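You operate a simulated robot arm through the tools that you are given. There is no shell and no other tool.

You run a simulated robot arm. Do the job below in one go: nothing can be reset, and whatever is moved stays where it is left.

TASK
Add the brass layer from hopper D to the dish of brass nuts.
Fine: the black layer below it goes into an empty dish; step the table round with the wide black button; leave the other hoppers and the sorting machine alone.

Only the result counts: the job must be done as asked and must still hold three seconds after the hand-in. Knocking over, shifting, dropping, spilling or breaking anything else fails it.

THE ROBOT
A 7-joint arm with a two-finger parallel gripper, fixed in place. Base frame: the origin is on the floor under the middle of its stand, x ahead of it, y to its left, z up. Readings come in mm, degrees, newtons and seconds.
With the tool pointing down near the work surface it reaches from about 100 to 660 mm from the base axis. Its first joint turns from -66.0 to 66.0 degrees. Payload 1.57 kg.
The tool frame sits at the grasp point between the pads (the TCP): z along the fingers, y along the line on which they close. The tips reach 30 mm beyond it. Largest opening 80 mm; finger width 17, thickness 12; the body of the gripper, 40 by 82 mm, starts 80 mm behind the TCP.
Orientation is that of the tool frame in the base frame, as a unit quaternion [x, y, z, w]. With the fingers straight down and closing along the base's y, the tool's x points along the base's -x, its y along +y and its z along -z.

THE INTERFACE
- The arm moves only by the tool jog_arm. Its argument "steps" is a list that holds one entry, the list of rows, each a list of 7 numbers: the shift along the tool's x, y, z in units of 30 mm (1.0 is 30 mm), then the turn, a rotation vector about the tool's x, y, z in units of 5 degrees (1.0 is 5 degrees), then the closure, from 0 (fully open) to 1 (shut). In form: [[[x, y, z, ax, ay, az, fingers], ...]]. A call has 1 to 20 rows; each row shifts and turns the commanded pose from where the row before left it, along the tool's axes as they then stand. A call with a number of a shift or a turn outside -1 to 1 is refused whole. A row lasts 0.2 s, in which the tool goes at most 50 mm and 8.6 degrees; a call with a longer step from one row to the next is refused whole, and so is a gripper value outside its range. A pose out of reach is approached as far as the arm can. The call stops where the force on the tool passes 80 N (or 10 N more than at its start, if that is more) or the arm is blocked; 0.2 s more then pass. The fingers move at their own pace (about 72 mm/s each) and stop on an object; they squeeze with about 35 N. The grip force told is the motor's: it shows also when the fingers shut on nothing. Time passes only in rows, and 0.2 s behind the last, so rows that do not move let the fingers close. It gives the time, the measured TCP pose, the force on the tool (base axes), the opening and the grip force at its end, in the units of the frame above (readings bear some noise), with the torque about the TCP (base axes, N m) and any sound that the robot's microphone picked up.
- Cameras (640 x 400 px; columns grow to the right, rows downward): "scene" is fixed at [59.8, 453.1, 1397.6]; the picture's right is [-0.62, -0.79, 0.00], its down [-0.63, 0.49, -0.61] and it looks along [0.48, -0.37, -0.79] (base axes); focal length 248 px, centre (320, 200). "wrist" rides on the gripper at [72, -7, -122] in the tool frame; the picture's right is [0.09, 1.00, 0.00], its down [-0.84, 0.08, -0.54] and it looks along [-0.54, 0.05, 0.84] (tool axes); focal length 238 px, centre (320, 200). There is no depth. A picture from a camera that has moved, and an enlarged one, comes with that camera's place and axes in the base frame and with its lens.
- camera(camera): a new picture of that camera. It takes no simulated time.
- close_up(camera, box): a new picture of the part [left, top, right, bottom] of that camera's present view, enlarged. It takes no simulated time.
- close_job(): hands the job in; it is judged then, once.

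Nothing tells you positions but the pictures and the camera data. Unless the task says otherwise, let go and move clear before handing in.

The tools are called after "Call:" as name(argument=value, ...) on one line, values as JSON. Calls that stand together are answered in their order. jog_arm: Moves the arm, as the interface text tells. Its arguments: {"type":"object","properties":{"steps":{"type":"array","items":{"type":"array","items":{"type":"array","items":{"type":"number"}}}}},"required":["steps"]} The other tools are called the same way: camera (camera) takes a picture; close_up (camera, box) takes an enlarged picture of a part of a camera's view; close_job () hands the job in.

At the start:

```text
time_s: 0.0
ee_pos: [465.2, 24.2, 1058.4]
orientation: [0.002, 1.0, -0.001, 0.0]
ft_force: [-0.5, -0.3, -0.1]
ft_torque: [0.0, -0.02, -0.01]
opening: 80.2
gripper_force: 0.0
```

scene: 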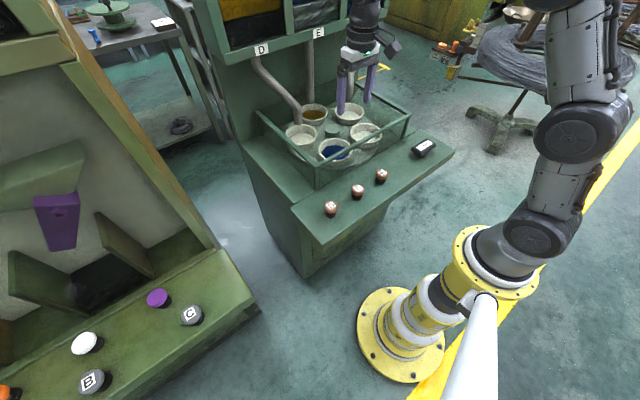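
wrist: 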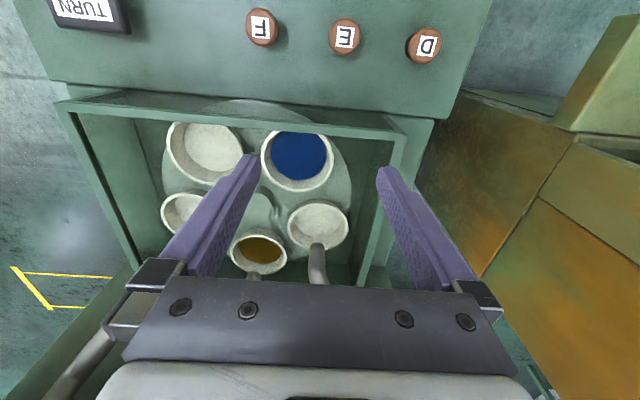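

I see a green cabinet with hoppers (D, E, and probably F), a rotating table with five dishes, three red-brown buttons D/E/F, and a wide black TURN button. I'll take close-ups before doing anything.

Call:
close_up(camera="scene", box=[200, 0, 460, 162])

Call:
close_up(camera="scene", box=[240, 80, 460, 220])

Call:
close_up(camera="wrist", box=[40, 0, 480, 290])

```text
2.46 times, centred on (330, 81) of scene
camera zoom: at [59.8, 453.1, 1397.6], right [-0.62, -0.79, 0.0], down [-0.63, 0.49, -0.61], along [0.48, -0.37, -0.79], focal length 611 px, centre (295, 493)
```

zoom: 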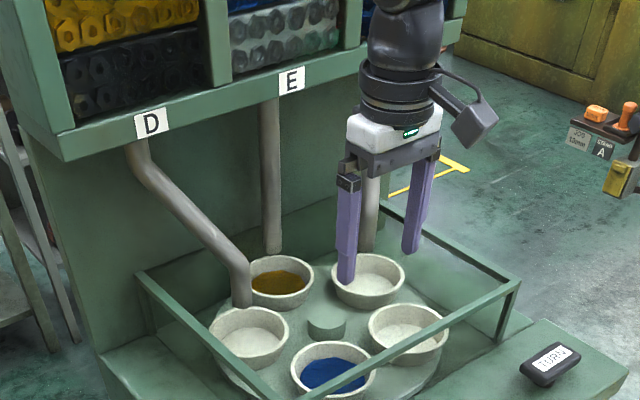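

```text
2.86 times, centred on (350, 150) of scene
camera zoom: at [59.8, 453.1, 1397.6], right [-0.62, -0.79, 0.0], down [-0.63, 0.49, -0.61], along [0.48, -0.37, -0.79], focal length 709 px, centre (234, 343)
```

zoom: 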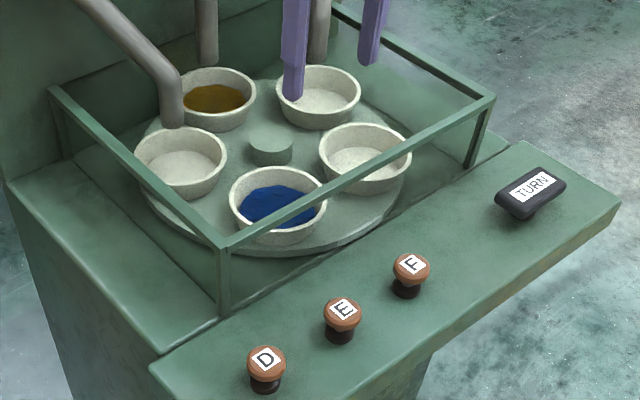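

```text
1.38 times, centred on (260, 145) of wrist
camera zoom: at [393.2, 18.2, 1181.1], right [-0.09, 1.0, 0.0], down [0.84, 0.08, 0.54], along [0.54, 0.05, -0.84], focal length 329 px, centre (403, 276)
```

zoom: 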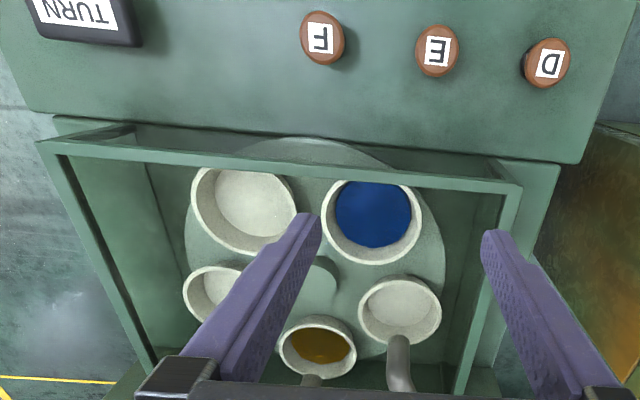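

The D chute seems to end over an empty dish and the brass dish sits under E's chute. I'll look closer at the hopper D layers and the buttons.

Call:
close_up(camera="scene", box=[200, 0, 360, 100])

Call:
close_up(camera="scene", box=[270, 80, 400, 170])

Call:
close_up(camera="scene", box=[310, 130, 450, 220])

Call:
close_up(camera="scene", box=[0, 200, 320, 400])

Call:
close_up(camera="scene", box=[400, 0, 540, 90])

```text
4.00 times, centred on (280, 50) of scene
camera zoom: at [59.8, 453.1, 1397.6], right [-0.62, -0.79, 0.0], down [-0.63, 0.49, -0.61], along [0.48, -0.37, -0.79], focal length 993 px, centre (480, 800)
```

zoom: 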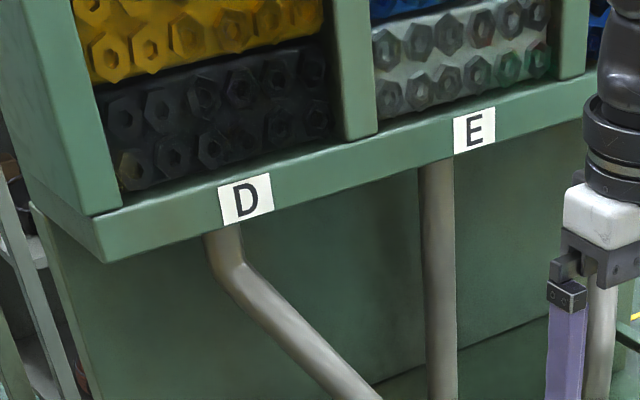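

```text
4.44 times, centred on (335, 125) of scene
camera zoom: at [59.8, 453.1, 1397.6], right [-0.62, -0.79, 0.0], down [-0.63, 0.49, -0.61], along [0.48, -0.37, -0.79], focal length 1103 px, centre (253, 533)
```

zoom: 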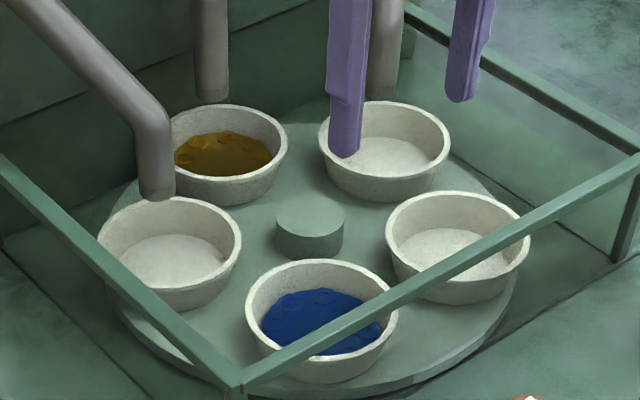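

```text
4.44 times, centred on (380, 175) of scene
camera zoom: at [59.8, 453.1, 1397.6], right [-0.62, -0.79, 0.0], down [-0.63, 0.49, -0.61], along [0.48, -0.37, -0.79], focal length 1103 px, centre (53, 311)
```

zoom: 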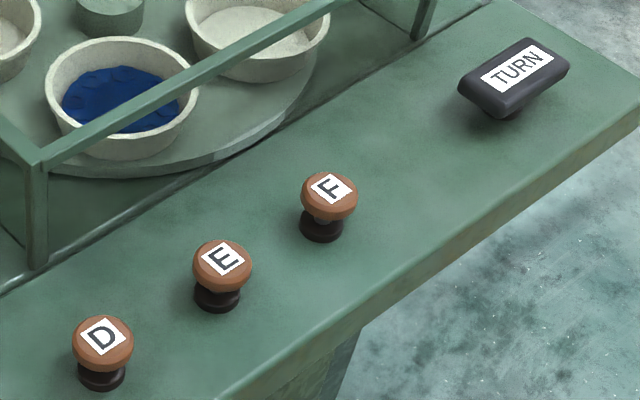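

```text
2.00 times, centred on (160, 300) of scene
camera zoom: at [59.8, 453.1, 1397.6], right [-0.62, -0.79, 0.0], down [-0.63, 0.49, -0.61], along [0.48, -0.37, -0.79], focal length 496 px, centre (640, 0)
```

zoom: 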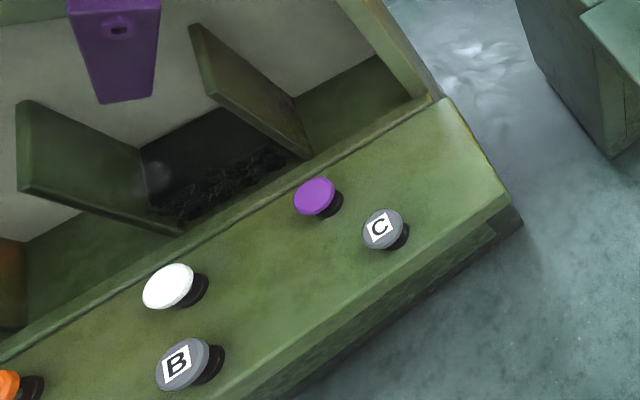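

```text
4.44 times, centred on (470, 45) of scene
camera zoom: at [59.8, 453.1, 1397.6], right [-0.62, -0.79, 0.0], down [-0.63, 0.49, -0.61], along [0.48, -0.37, -0.79], focal length 1103 px, centre (-347, 889)
```

zoom: 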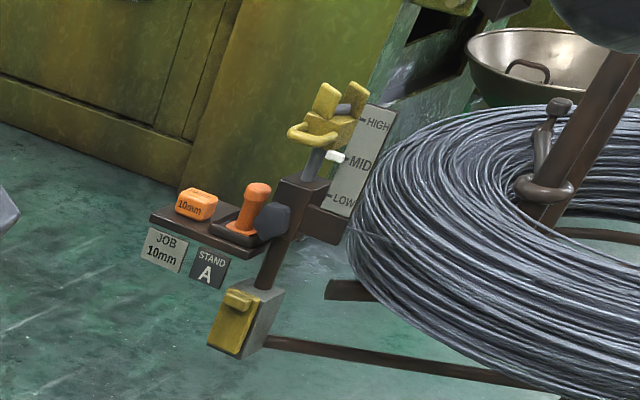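

Hopper D shows brass over black, the D chute ends above an empty dish, and the brass dish is one place over, under E. I put the D button near (383, 158, 800), with E, F and TURN in line at y ≈ 48, -63 and -285. I'll close the fingers and move high over D, then look again.

Call:
jog_arm(steps=[[[0.45, 0.74, 0.5, 0, 0, 0, 1], [0.45, 0.74, 0.5, 0, 0, 0, 1], [0.45, 0.74, 0.5, 0, 0, 0, 1], [0.45, 0.74, 0.5, 0, 0, 0, 1], [0.45, 0.74, 0.5, 0, 0, 0, 1], [0.45, 0.74, 0.5, 0, 0, 0, 1], [0, 0, 0, 0, 0, 0, 1], [0, 0, 0, 0, 0, 0, 1]]])

Call:
camera(camera="wrist")

Call:
camera(camera="scene")

```text
time_s: 1.8
ee_pos: [383.5, 156.9, 968.2]
orientation: [0.0, 1.0, 0.0, 0.0]
ft_force: [0.0, -0.6, -0.8]
ft_torque: [-0.04, -0.02, 0.0]
opening: 0.2
gripper_force: 21.2
```

```text
taken
camera wrist: at [312.3, 151.4, 1091.4], right [-0.09, 1.0, 0.0], down [0.84, 0.08, 0.54], along [0.54, 0.05, -0.84], focal length 238 px, centre (320, 200)
```

wrist: 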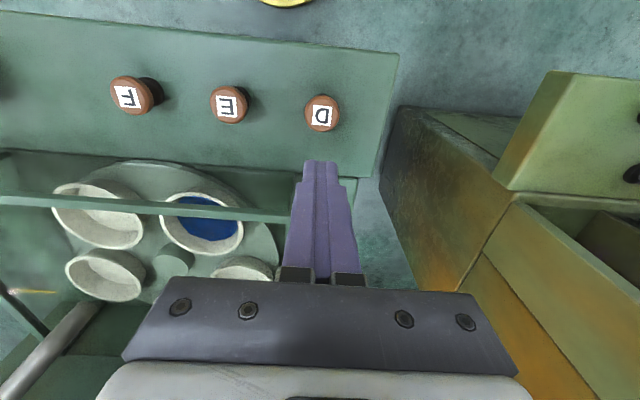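

```text
taken
```

scene: 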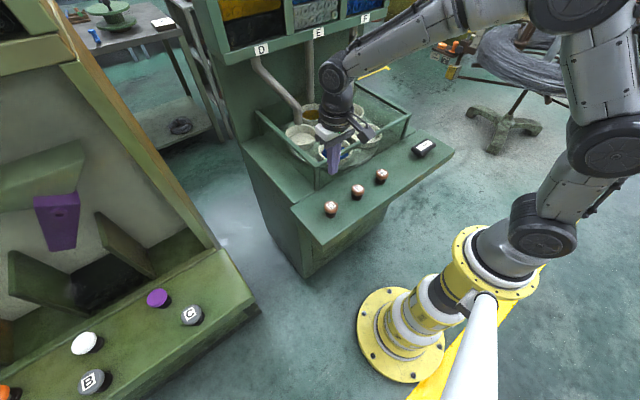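

The pictures agree on the D button cap being near (378, 159, 805). I'll go down to about 25 mm above it and check the alignment.

Call:
jog_arm(steps=[[[0.05, 0.02, 0.6, 0, 0, 0, 1], [0.05, 0.02, 0.6, 0, 0, 0, 1], [0.05, 0.02, 0.6, 0, 0, 0, 1], [0.0, 0.0, 0.6, 0, 0, 0, 1], [0.0, 0.0, 0.6, 0, 0, 0, 1], [0.0, 0.0, 0.5, 0, 0, 0, 1], [0, 0, 0, 0, 0, 0, 1]]])

Call:
camera(camera="wrist")

Call:
close_up(camera="scene", box=[270, 130, 430, 230])

```text
time_s: 3.4
ee_pos: [378.9, 160.4, 863.2]
orientation: [0.001, 1.0, 0.0, 0.0]
ft_force: [-0.1, -0.5, 0.1]
ft_torque: [0.0, -0.03, 0.0]
opening: 0.0
gripper_force: 21.7
```

```text
taken
camera wrist: at [307.2, 154.1, 985.5], right [-0.09, 1.0, 0.0], down [0.84, 0.08, 0.54], along [0.54, 0.05, -0.84], focal length 238 px, centre (320, 200)
```

wrist: 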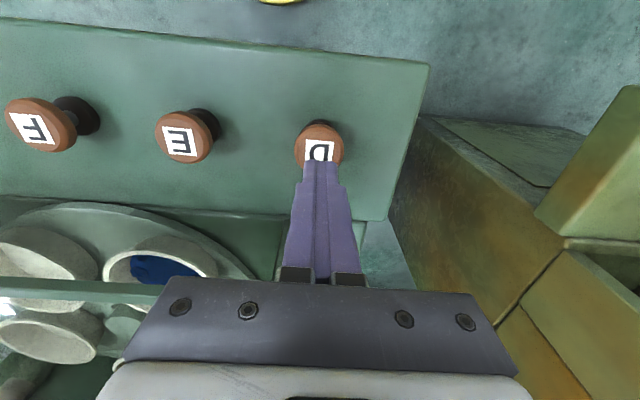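

```text
4.00 times, centred on (350, 180) of scene
camera zoom: at [59.8, 453.1, 1397.6], right [-0.62, -0.79, 0.0], down [-0.63, 0.49, -0.61], along [0.48, -0.37, -0.79], focal length 993 px, centre (200, 280)
```

zoom: 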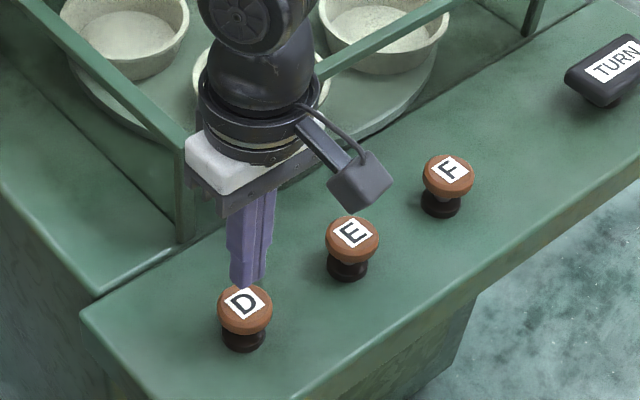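

The tip sits directly over the D label, about 25 mm above the cap, and an empty dish is under the D chute. I'll come down gently to find the contact.

Call:
jog_arm(steps=[[[0, 0, 0.25, 0, 0, 0, 1], [0, 0, 0.25, 0, 0, 0, 1], [0, 0, 0.2, 0, 0, 0, 1], [0, 0, 0.1, 0, 0, 0, 1], [0, 0, 0.1, 0, 0, 0, 1]]])

Call:
close_up(camera="scene", box=[270, 130, 430, 230])

```text
time_s: 4.6
ee_pos: [380.4, 160.0, 836.9]
orientation: [0.001, 1.0, 0.0, 0.0]
ft_force: [0.2, -0.4, -0.4]
ft_torque: [0.0, 0.0, 0.03]
opening: 0.0
gripper_force: 21.0
```

```text
4.00 times, centred on (350, 180) of scene
camera zoom: at [59.8, 453.1, 1397.6], right [-0.62, -0.79, 0.0], down [-0.63, 0.49, -0.61], along [0.48, -0.37, -0.79], focal length 993 px, centre (200, 280)
```

zoom: 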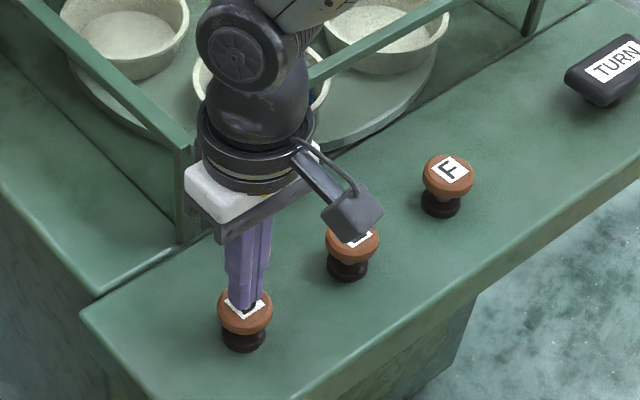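

There's no contact yet with the tip at z ≈ 807. I'll continue in 3 mm steps.

Call:
jog_arm(steps=[[[0, 0, 0.1, 0, 0, 0, 1], [0, 0, 0.1, 0, 0, 0, 1]]])

```text
time_s: 5.2
ee_pos: [381.8, 158.9, 831.1]
orientation: [0.001, 1.0, 0.0, 0.0]
ft_force: [-1.9, 1.4, 0.9]
ft_torque: [0.03, 0.04, -0.03]
opening: 0.1
gripper_force: 21.2
```

The tip is at z ≈ 801 with only a slight force change, so contact is about to start. I'll keep going down gently.

Call:
jog_arm(steps=[[[0, 0, 0.1, 0, 0, 0, 1], [0, 0, 0.1, 0, 0, 0, 1]]])

Call:
close_up(camera="scene", box=[270, 80, 430, 230])

```text
time_s: 5.8
ee_pos: [380.9, 160.2, 824.8]
orientation: [0.001, 1.0, 0.0, 0.001]
ft_force: [-1.2, 2.4, 4.4]
ft_torque: [0.06, 0.05, -0.02]
opening: 0.0
gripper_force: 21.1
```

```text
2.67 times, centred on (350, 155) of scene
camera zoom: at [59.8, 453.2, 1397.6], right [-0.62, -0.79, 0.0], down [-0.63, 0.49, -0.61], along [0.48, -0.37, -0.79], focal length 662 px, centre (240, 320)
```

zoom: 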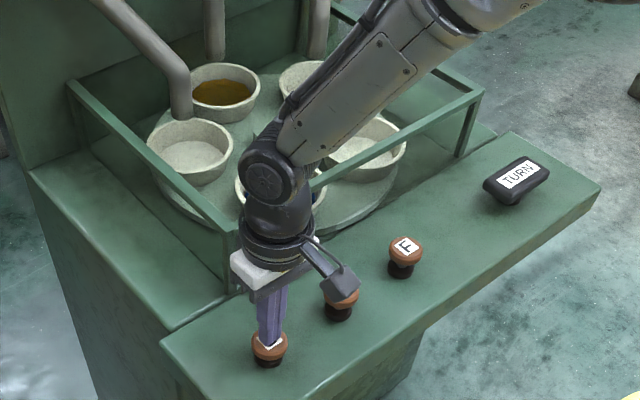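

The button is taking up force, about 4 N, and nothing has been released yet. I'll press further.

Call:
jog_arm(steps=[[[0, 0, 0.1, 0, 0, 0, 1], [0, 0, 0.1, 0, 0, 0, 1]]])

```text
time_s: 6.4
ee_pos: [380.1, 160.4, 819.2]
orientation: [0.001, 1.0, 0.001, 0.002]
ft_force: [-0.8, 0.8, 6.5]
ft_torque: [0.03, 0.02, 0.0]
opening: 0.0
gripper_force: 21.6
heard: click
```

A click was heard. I'll lift straight off the button and let the layer fall before looking.

Call:
jog_arm(steps=[[[0, 0, -0.4, 0, 0, 0, 1], [0, 0, -0.5, 0, 0, 0, 1], [0, 0, -0.5, 0, 0, 0, 1], [0, 0, 0, 0, 0, 0, 1], [0, 0, 0, 0, 0, 0, 1], [0, 0, 0, 0, 0, 0, 1], [0, 0, 0, 0, 0, 0, 1], [0, 0, 0, 0, 0, 0, 1], [0, 0, 0, 0, 0, 0, 1], [0, 0, 0, 0, 0, 0, 1]]])

Call:
close_up(camera="scene", box=[200, 0, 400, 125])

Call:
close_up(camera="scene", box=[270, 80, 430, 230])

```text
time_s: 8.6
ee_pos: [380.5, 160.8, 860.8]
orientation: [0.001, 1.0, 0.0, 0.0]
ft_force: [0.1, -0.3, 0.0]
ft_torque: [0.01, -0.02, 0.0]
opening: 0.2
gripper_force: 21.0
```

```text
3.20 times, centred on (300, 62) of scene
camera zoom: at [59.8, 453.1, 1397.6], right [-0.62, -0.79, 0.0], down [-0.63, 0.49, -0.61], along [0.48, -0.37, -0.79], focal length 794 px, centre (384, 640)
```

zoom: 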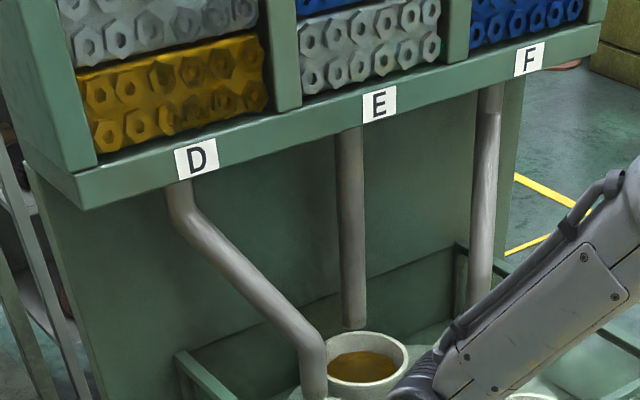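

```text
2.67 times, centred on (350, 155) of scene
camera zoom: at [59.8, 453.1, 1397.6], right [-0.62, -0.79, 0.0], down [-0.63, 0.49, -0.61], along [0.48, -0.37, -0.79], focal length 662 px, centre (240, 320)
```

zoom: 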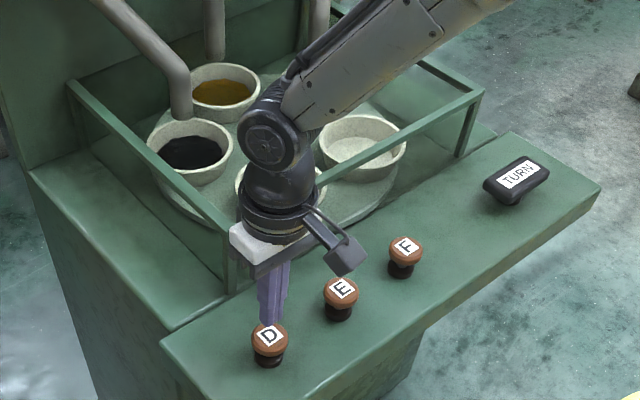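

The black layer is in the formerly empty dish, and brass is now at the bottom of hopper D. I'll rise and move across to above the TURN button, near (383, -281, 802).

Call:
jog_arm(steps=[[[0, 0, -0.7, 0, 0, 0, 1], [0, 0, -0.7, 0, 0, 0, 1], [0, -0.7, -0.6, 0, 0, 0, 1], [0, -1, 0, 0, 0, 0, 1], [0, -1, 0, 0, 0, 0, 1], [0, -1, 0, 0, 0, 0, 1], [0, -1, 0, 0, 0, 0, 1], [0, -1, 0, 0, 0, 0, 1], [0, -1, 0, 0, 0, 0, 1], [0, -1, 0, 0, 0, 0, 1], [0, -1, 0, 0, 0, 0, 1], [0, -1, 0, 0, 0, 0, 1], [0, -1, 0, 0, 0, 0, 1], [0, -1, 0, 0, 0, 0, 1], [0, -1, 0, 0, 0, 0, 1], [0, -1, 0, 0, 0, 0, 1], [0, -1, 0, 0, 0, 0, 1], [0, 0, 0, 0, 0, 0, 1]]])

Call:
camera(camera="wrist")

Call:
camera(camera="scene")

Call:
close_up(camera="scene", box=[360, 100, 490, 180])

```text
time_s: 12.4
ee_pos: [379.0, -280.8, 922.1]
orientation: [0.0, 1.0, 0.0, -0.001]
ft_force: [0.1, -0.4, 0.1]
ft_torque: [0.01, -0.04, 0.03]
opening: 0.0
gripper_force: 21.8
```

```text
taken
camera wrist: at [307.5, -287.8, 1044.3], right [-0.09, 1.0, 0.0], down [0.84, 0.08, 0.54], along [0.54, 0.05, -0.84], focal length 238 px, centre (320, 200)
```

wrist: 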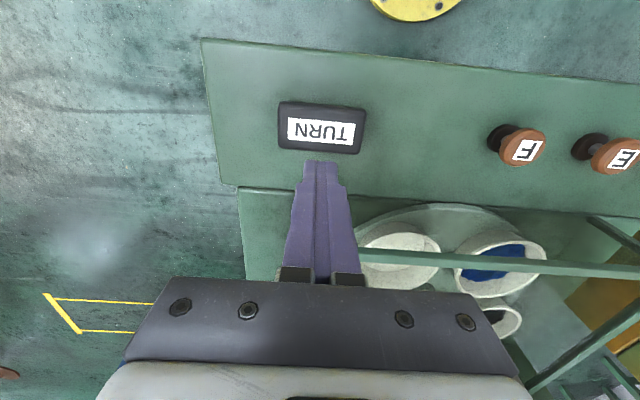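

```text
taken
```

scene: 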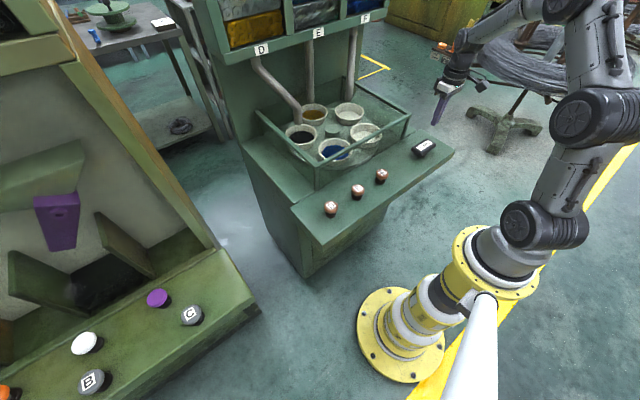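

```text
4.92 times, centred on (425, 140) of scene
camera zoom: at [59.9, 453.1, 1397.6], right [-0.62, -0.79, 0.0], down [-0.63, 0.49, -0.61], along [0.48, -0.37, -0.79], focal length 1222 px, centre (-197, 495)
```

zoom: 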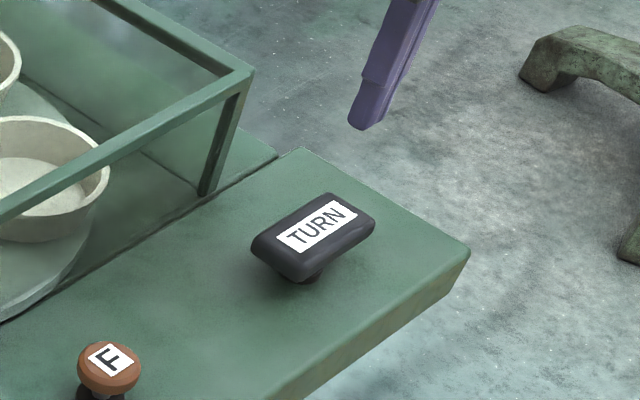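

The TURN label centre comes out at about (381, -281), right under the tip. I'll descend toward it.

Call:
jog_arm(steps=[[[0, 0, 0.5, 0, 0, 0, 1], [0, 0, 0.5, 0, 0, 0, 1], [0, 0, 0.5, 0, 0, 0, 1], [0, 0, 0.5, 0, 0, 0, 1], [0, 0, 0.4, 0, 0, 0, 1], [0, 0, 0.2, 0, 0, 0, 1]]])

Call:
close_up(camera="scene", box=[360, 100, 490, 180])

```text
time_s: 13.8
ee_pos: [378.9, -281.1, 841.9]
orientation: [0.001, 1.0, 0.0, 0.0]
ft_force: [0.5, 1.2, -0.3]
ft_torque: [0.03, -0.01, 0.04]
opening: 0.0
gripper_force: 21.5
```

```text
4.92 times, centred on (425, 140) of scene
camera zoom: at [59.8, 453.1, 1397.6], right [-0.62, -0.79, 0.0], down [-0.63, 0.49, -0.61], along [0.48, -0.37, -0.79], focal length 1222 px, centre (-197, 495)
```

zoom: 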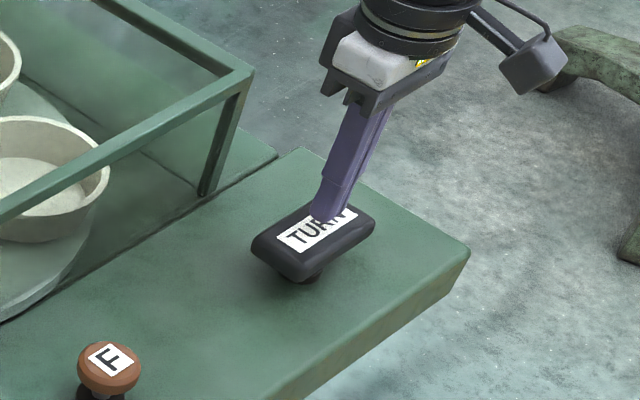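

The tip is at z ≈ 812, just above the TURN cap. I'll continue down in small steps until it clicks.

Call:
jog_arm(steps=[[[0, 0, 0.12, 0, 0, 0, 1], [0, 0, 0.12, 0, 0, 0, 1], [0, 0, 0.12, 0, 0, 0, 1]]])

```text
time_s: 14.6
ee_pos: [379.4, -282.2, 831.7]
orientation: [0.0, 1.0, 0.0, 0.001]
ft_force: [-0.3, 1.0, 0.7]
ft_torque: [0.01, 0.03, -0.03]
opening: 0.4
gripper_force: 21.1
```

Call:
jog_arm(steps=[[[0, 0, 0.1, 0, 0, 0, 1], [0, 0, 0.1, 0, 0, 0, 1]]])

```text
time_s: 15.2
ee_pos: [379.0, -282.4, 826.1]
orientation: [0.001, 1.0, -0.001, 0.002]
ft_force: [0.7, -1.6, 3.2]
ft_torque: [-0.04, -0.01, 0.03]
opening: 0.0
gripper_force: 21.7
```

The TURN button is starting to resist at about 3 N. I'll press a few millimetres more.

Call:
jog_arm(steps=[[[0, 0, 0.1, 0, 0, 0, 1], [0, 0, 0.1, 0, 0, 0, 1]]])

```text
time_s: 15.8
ee_pos: [380.1, -282.2, 818.9]
orientation: [0.001, 1.0, -0.001, 0.001]
ft_force: [-0.6, -3.8, 6.8]
ft_torque: [-0.11, 0.02, 0.03]
opening: 0.1
gripper_force: 21.2
heard: click
```

It clicked. I'll lift off, wait for the table to finish turning, and look at where the dishes are.

Call:
jog_arm(steps=[[[0, 0, -0.4, 0, 0, 0, 1], [0, 0, -0.5, 0, 0, 0, 1], [0, 0, -0.3, 0, 0, 0, 1], [0, 0, 0, 0, 0, 0, 1], [0, 0, 0, 0, 0, 0, 1], [0, 0, 0, 0, 0, 0, 1], [0, 0, 0, 0, 0, 0, 1], [0, 0, 0, 0, 0, 0, 1], [0, 0, 0, 0, 0, 0, 1], [0, 0, 0, 0, 0, 0, 1], [0, 0, 0, 0, 0, 0, 1], [0, 0, 0, 0, 0, 0, 1]]])

Call:
close_up(camera="scene", box=[240, 60, 440, 185])

```text
time_s: 18.4
ee_pos: [378.2, -280.6, 856.4]
orientation: [0.001, 1.0, 0.0, 0.0]
ft_force: [0.2, 0.2, 1.6]
ft_torque: [-0.01, -0.01, 0.0]
opening: 0.0
gripper_force: 21.0
```

```text
3.20 times, centred on (340, 122) of scene
camera zoom: at [59.8, 453.1, 1397.6], right [-0.62, -0.79, 0.0], down [-0.63, 0.49, -0.61], along [0.48, -0.37, -0.79], focal length 794 px, centre (256, 448)
```

zoom: 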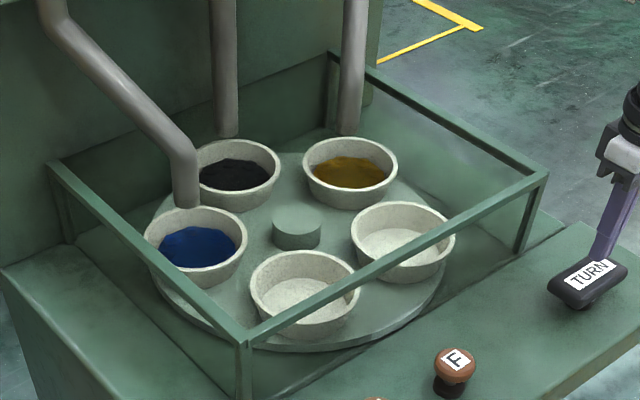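

The table steps D→E→F→right→front→D, so the brass dish is now under F and needs three more steps to reach D. I'll press TURN again.

Call:
jog_arm(steps=[[[0, 0, 0.4, 0, 0, 0, 1], [0, 0, 0.3, 0, 0, 0, 1], [0, 0, 0.2, 0, 0, 0, 1], [0, 0, 0.15, 0, 0, 0, 1], [0, 0, 0.1, 0, 0, 0, 1], [0, 0, 0.1, 0, 0, 0, 1]]])

```text
time_s: 19.8
ee_pos: [380.3, -281.6, 818.1]
orientation: [0.001, 1.0, 0.0, 0.0]
ft_force: [-0.9, 2.4, 7.1]
ft_torque: [0.1, 0.04, -0.01]
opening: 0.2
gripper_force: 21.5
heard: click
```

There was one click for the second step. I'll lift and let the table settle.

Call:
jog_arm(steps=[[[0, 0, -0.4, 0, 0, 0, 1], [0, 0, -0.5, 0, 0, 0, 1], [0, 0, -0.35, 0, 0, 0, 1], [0, 0, 0, 0, 0, 0, 1], [0, 0, 0, 0, 0, 0, 1], [0, 0, 0, 0, 0, 0, 1], [0, 0, 0, 0, 0, 0, 1], [0, 0, 0, 0, 0, 0, 1], [0, 0, 0, 0, 0, 0, 1], [0, 0, 0, 0, 0, 0, 1], [0, 0, 0, 0, 0, 0, 1], [0, 0, 0, 0, 0, 0, 1]]])

Call:
close_up(camera="scene", box=[240, 60, 440, 185])

```text
time_s: 22.4
ee_pos: [378.3, -282.1, 856.4]
orientation: [0.0, 1.0, 0.0, 0.0]
ft_force: [0.1, -0.6, 0.0]
ft_torque: [-0.01, -0.02, 0.01]
opening: 0.0
gripper_force: 21.3
```

```text
3.20 times, centred on (340, 122) of scene
camera zoom: at [59.8, 453.1, 1397.6], right [-0.62, -0.79, 0.0], down [-0.63, 0.49, -0.61], along [0.48, -0.37, -0.79], focal length 794 px, centre (256, 448)
```

zoom: 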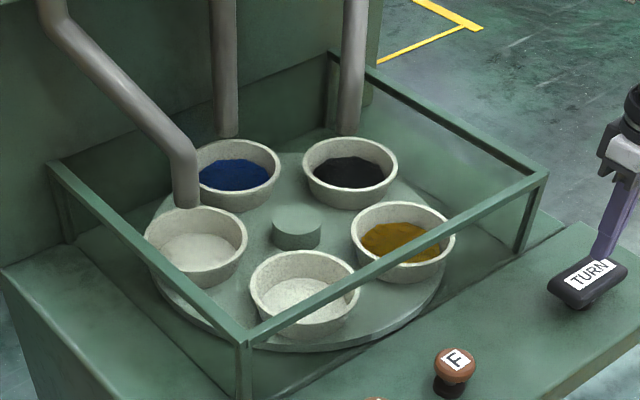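

The brass dish is now at the right-hand place, so two more steps are needed. I'll press TURN again.

Call:
jog_arm(steps=[[[0, 0, 0.4, 0, 0, 0, 1], [0, 0, 0.3, 0, 0, 0, 1], [0, 0, 0.2, 0, 0, 0, 1], [0, 0, 0.15, 0, 0, 0, 1], [0, 0, 0.1, 0, 0, 0, 1], [0, 0, 0.1, 0, 0, 0, 1]]])

```text
time_s: 23.8
ee_pos: [379.3, -282.0, 818.7]
orientation: [0.001, 1.0, 0.001, 0.0]
ft_force: [-2.4, 3.8, 7.5]
ft_torque: [0.09, 0.03, 0.02]
opening: 0.0
gripper_force: 21.4
heard: click
```

It clicked once. I'll lift and wait for the table to settle.

Call:
jog_arm(steps=[[[0, 0, -0.4, 0, 0, 0, 1], [0, 0, -0.5, 0, 0, 0, 1], [0, 0, -0.35, 0, 0, 0, 1], [0, 0, 0, 0, 0, 0, 1], [0, 0, 0, 0, 0, 0, 1], [0, 0, 0, 0, 0, 0, 1], [0, 0, 0, 0, 0, 0, 1], [0, 0, 0, 0, 0, 0, 1], [0, 0, 0, 0, 0, 0, 1], [0, 0, 0, 0, 0, 0, 1], [0, 0, 0, 0, 0, 0, 1], [0, 0, 0, 0, 0, 0, 1]]])

Call:
close_up(camera="scene", box=[240, 60, 440, 185])

```text
time_s: 26.4
ee_pos: [380.4, -279.3, 856.8]
orientation: [0.002, 1.0, 0.001, -0.001]
ft_force: [-0.1, -0.3, 0.3]
ft_torque: [0.03, 0.02, 0.01]
opening: 0.1
gripper_force: 21.5
```

```text
3.20 times, centred on (340, 122) of scene
camera zoom: at [59.8, 453.1, 1397.6], right [-0.62, -0.79, 0.0], down [-0.63, 0.49, -0.61], along [0.48, -0.37, -0.79], focal length 794 px, centre (256, 448)
```

zoom: 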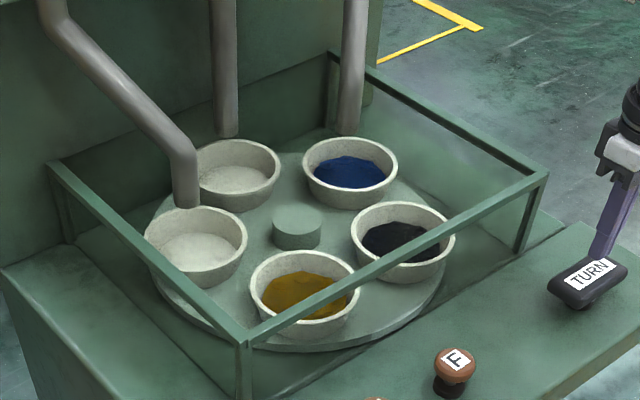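

The brass dish is now at the front, one step from the D chute. I'll press TURN once more.

Call:
jog_arm(steps=[[[0, 0, 0.4, 0, 0, 0, 1], [0, 0, 0.3, 0, 0, 0, 1], [0, 0, 0.2, 0, 0, 0, 1], [0, 0, 0.15, 0, 0, 0, 1], [0, 0, 0.1, 0, 0, 0, 1], [0, 0, 0.1, 0, 0, 0, 1]]])

```text
time_s: 27.8
ee_pos: [379.6, -281.6, 818.6]
orientation: [0.0, 1.0, -0.001, 0.0]
ft_force: [1.5, 3.6, 6.2]
ft_torque: [0.12, 0.01, -0.06]
opening: 0.1
gripper_force: 21.2
heard: click
```

It clicked once. I'll lift clear and check that the brass dish has reached the D chute.

Call:
jog_arm(steps=[[[0, 0, -0.4, 0, 0, 0, 1], [0, 0, -0.5, 0, 0, 0, 1], [0, 0, -0.8, 0, 0, 0, 1], [0, 0, -0.8, 0, 0, 0, 1], [0, 0, -0.8, 0, 0, 0, 1], [0, 0, 0, 0, 0, 0, 1], [0, 0, 0, 0, 0, 0, 1], [0, 0, 0, 0, 0, 0, 1], [0, 0, 0, 0, 0, 0, 1], [0, 0, 0, 0, 0, 0, 1], [0, 0, 0, 0, 0, 0, 1], [0, 0, 0, 0, 0, 0, 1]]])

Call:
close_up(camera="scene", box=[240, 60, 440, 185])

Call:
close_up(camera="scene", box=[200, 0, 400, 125])

```text
time_s: 30.4
ee_pos: [380.1, -282.6, 917.6]
orientation: [0.001, 1.0, 0.0, -0.001]
ft_force: [-0.3, -0.1, 0.5]
ft_torque: [0.01, 0.01, 0.02]
opening: 0.1
gripper_force: 20.7
```

```text
3.20 times, centred on (340, 122) of scene
camera zoom: at [59.8, 453.1, 1397.6], right [-0.62, -0.79, 0.0], down [-0.63, 0.49, -0.61], along [0.48, -0.37, -0.79], focal length 794 px, centre (256, 448)
```

zoom: 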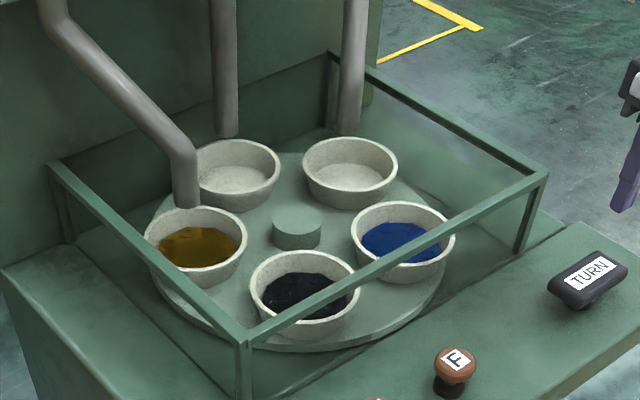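

```text
3.20 times, centred on (300, 62) of scene
camera zoom: at [59.8, 453.1, 1397.6], right [-0.62, -0.79, 0.0], down [-0.63, 0.49, -0.61], along [0.48, -0.37, -0.79], focal length 794 px, centre (384, 640)
```

zoom: 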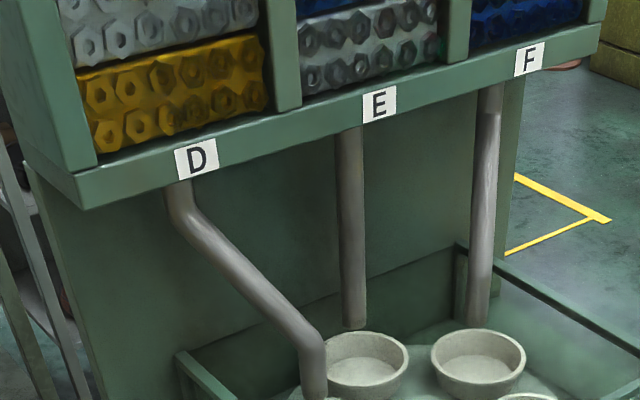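

The brass dish is now under the D chute with brass at the bottom of hopper D. I'll move back over the D button at the same height.

Call:
jog_arm(steps=[[[0, 0.74, 0, 0, 0, 0, 1], [0, 1, 0, 0, 0, 0, 1], [0, 1, 0, 0, 0, 0, 1], [0, 1, 0, 0, 0, 0, 1], [0, 1, 0, 0, 0, 0, 1], [0, 1, 0, 0, 0, 0, 1], [0, 1, 0, 0, 0, 0, 1], [0, 1, 0, 0, 0, 0, 1], [0, 1, 0, 0, 0, 0, 1], [0, 1, 0, 0, 0, 0, 1], [0, 1, 0, 0, 0, 0, 1], [0, 1, 0, 0, 0, 0, 1], [0, 1, 0, 0, 0, 0, 1], [0, 1, 0, 0, 0, 0, 1], [0, 1, 0, 0, 0, 0, 1], [0, 0, 0, 0, 0, 0, 1], [0, 0, 0, 0, 0, 0, 1]]])

Call:
camera(camera="wrist")

```text
time_s: 34.0
ee_pos: [378.8, 159.3, 917.7]
orientation: [0.001, 1.0, 0.0, 0.0]
ft_force: [0.1, 0.7, -0.5]
ft_torque: [-0.01, 0.01, 0.0]
opening: 0.1
gripper_force: 21.5
```

```text
taken
camera wrist: at [306.0, 153.5, 1040.1], right [-0.09, 1.0, 0.0], down [0.84, 0.08, 0.54], along [0.54, 0.05, -0.84], focal length 238 px, centre (320, 200)
```

wrist: 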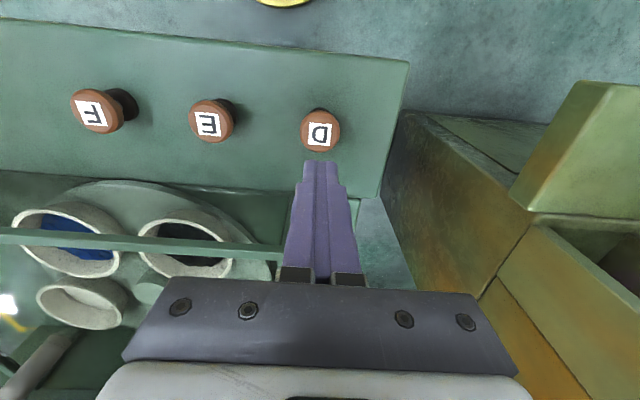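

The tip is aligned over the D button. I'll descend to just above it and then press slowly as before.

Call:
jog_arm(steps=[[[0, 0, 0.6, 0, 0, 0, 1], [0, 0, 0.6, 0, 0, 0, 1], [0, 0, 0.6, 0, 0, 0, 1], [0, 0, 0.5, 0, 0, 0, 1], [0, 0, 0.3, 0, 0, 0, 1], [0, 0, 0.1, 0, 0, 0, 1]]])

Call:
close_up(camera="scene", box=[270, 80, 430, 230])

```text
time_s: 35.4
ee_pos: [379.9, 161.3, 837.2]
orientation: [0.0, 1.0, 0.0, 0.001]
ft_force: [0.4, 0.4, 0.3]
ft_torque: [0.06, -0.01, 0.0]
opening: 0.0
gripper_force: 21.2
```

```text
2.67 times, centred on (350, 155) of scene
camera zoom: at [59.8, 453.1, 1397.6], right [-0.62, -0.79, 0.0], down [-0.63, 0.49, -0.61], along [0.48, -0.37, -0.79], focal length 662 px, centre (240, 320)
```

zoom: 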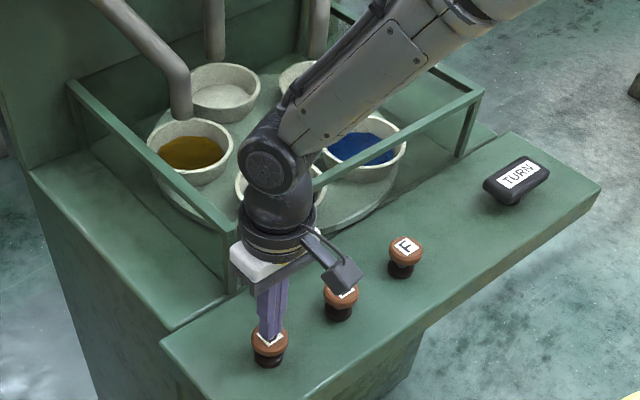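

The tip is just above D and the brass dish is still under the chute. I'll press now in 3 mm steps.

Call:
jog_arm(steps=[[[0, 0, 0.1, 0, 0, 0, 1], [0, 0, 0.1, 0, 0, 0, 1], [0, 0, 0.1, 0, 0, 0, 1], [0, 0, 0.1, 0, 0, 0, 1], [0, 0, 0.1, 0, 0, 0, 1], [0, 0, 0.1, 0, 0, 0, 1]]])

```text
time_s: 36.8
ee_pos: [379.7, 159.4, 818.8]
orientation: [0.001, 1.0, 0.0, -0.001]
ft_force: [-1.5, -4.1, 6.2]
ft_torque: [-0.1, 0.07, -0.01]
opening: 0.1
gripper_force: 21.2
heard: click
```

There was one click. I'll lift well clear, wait for the nuts to fall, and check the result.

Call:
jog_arm(steps=[[[0, 0, -0.4, 0, 0, 0, 1], [0, 0, -0.6, 0, 0, 0, 1], [0, 0, -0.8, 0, 0, 0, 1], [0, 0, -0.8, 0, 0, 0, 1], [0, 0, -0.8, 0, 0, 0, 1], [0, -0.8, -0.5, 0, 0, 0, 1], [0, -0.8, -0.5, 0, 0, 0, 1], [0, -0.8, 0, 0, 0, 0, 1], [0, 0, 0, 0, 0, 0, 1], [0, 0, 0, 0, 0, 0, 1], [0, 0, 0, 0, 0, 0, 1], [0, 0, 0, 0, 0, 0, 1], [0, 0, 0, 0, 0, 0, 1], [0, 0, 0, 0, 0, 0, 1], [0, 0, 0, 0, 0, 0, 1]]])

Call:
close_up(camera="scene", box=[200, 0, 400, 125])

Call:
close_up(camera="scene", box=[240, 60, 440, 225])

Call:
camera(camera="scene")

```text
time_s: 40.0
ee_pos: [381.1, 88.2, 950.1]
orientation: [0.001, 1.0, 0.0, 0.0]
ft_force: [-0.4, -1.0, -0.3]
ft_torque: [0.05, 0.0, -0.02]
opening: 0.0
gripper_force: 21.6
```

```text
3.20 times, centred on (300, 62) of scene
camera zoom: at [59.8, 453.1, 1397.6], right [-0.62, -0.79, 0.0], down [-0.63, 0.49, -0.61], along [0.48, -0.37, -0.79], focal length 794 px, centre (384, 640)
```

zoom: 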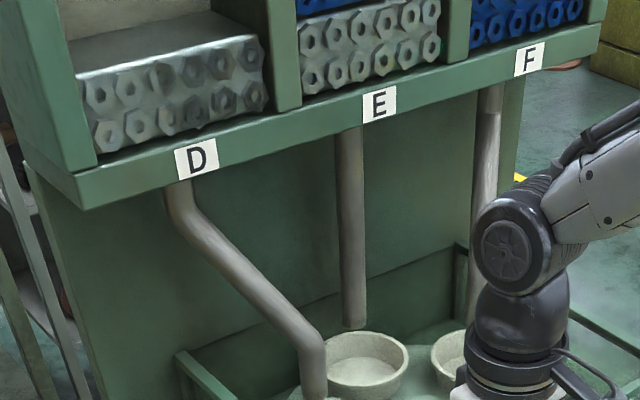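

```text
2.42 times, centred on (340, 142) of scene
camera zoom: at [59.8, 453.1, 1397.6], right [-0.62, -0.79, 0.0], down [-0.63, 0.49, -0.61], along [0.48, -0.37, -0.79], focal length 602 px, centre (272, 339)
```

zoom: 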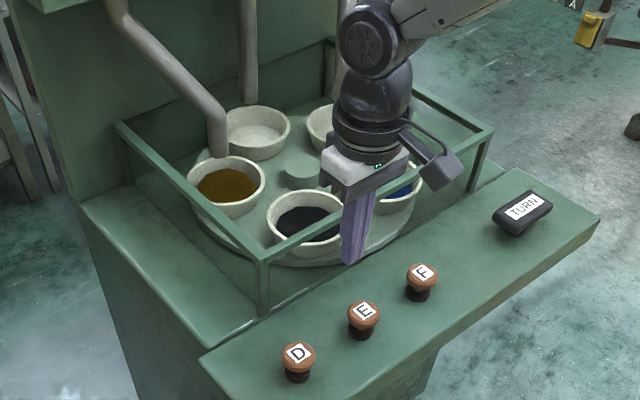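

```text
taken
```

scene: 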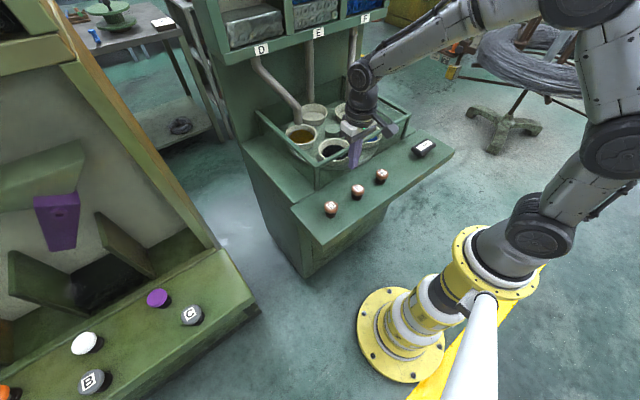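

Hopper D now shows only its grey layer, and the brass dish has risen with the added brass. The black layer sits alone in its own dish, the other hoppers look unchanged, and the arm is clear, so I'll hand in.

Call:
close_job()

```text
The job is handed in.
```

The brass layer from hopper D is now in the dish of brass nuts, and the job is handed in.

- **Black layer:** I pressed D once with an empty dish under its chute, and the black layer dropped into that dish.
- **Turning the table:** Four presses of the wide black TURN button brought the brass dish round to the D chute.
- **Brass layer:** One more press of D dropped the brass. The last pictures show a fuller brass dish and hopper D holding only its grey layer.

I didn't press E or F or touch the sorting machine, and I saw nothing spilled or shifted. The arm was clear of the buttons and the dishes when I handed in.
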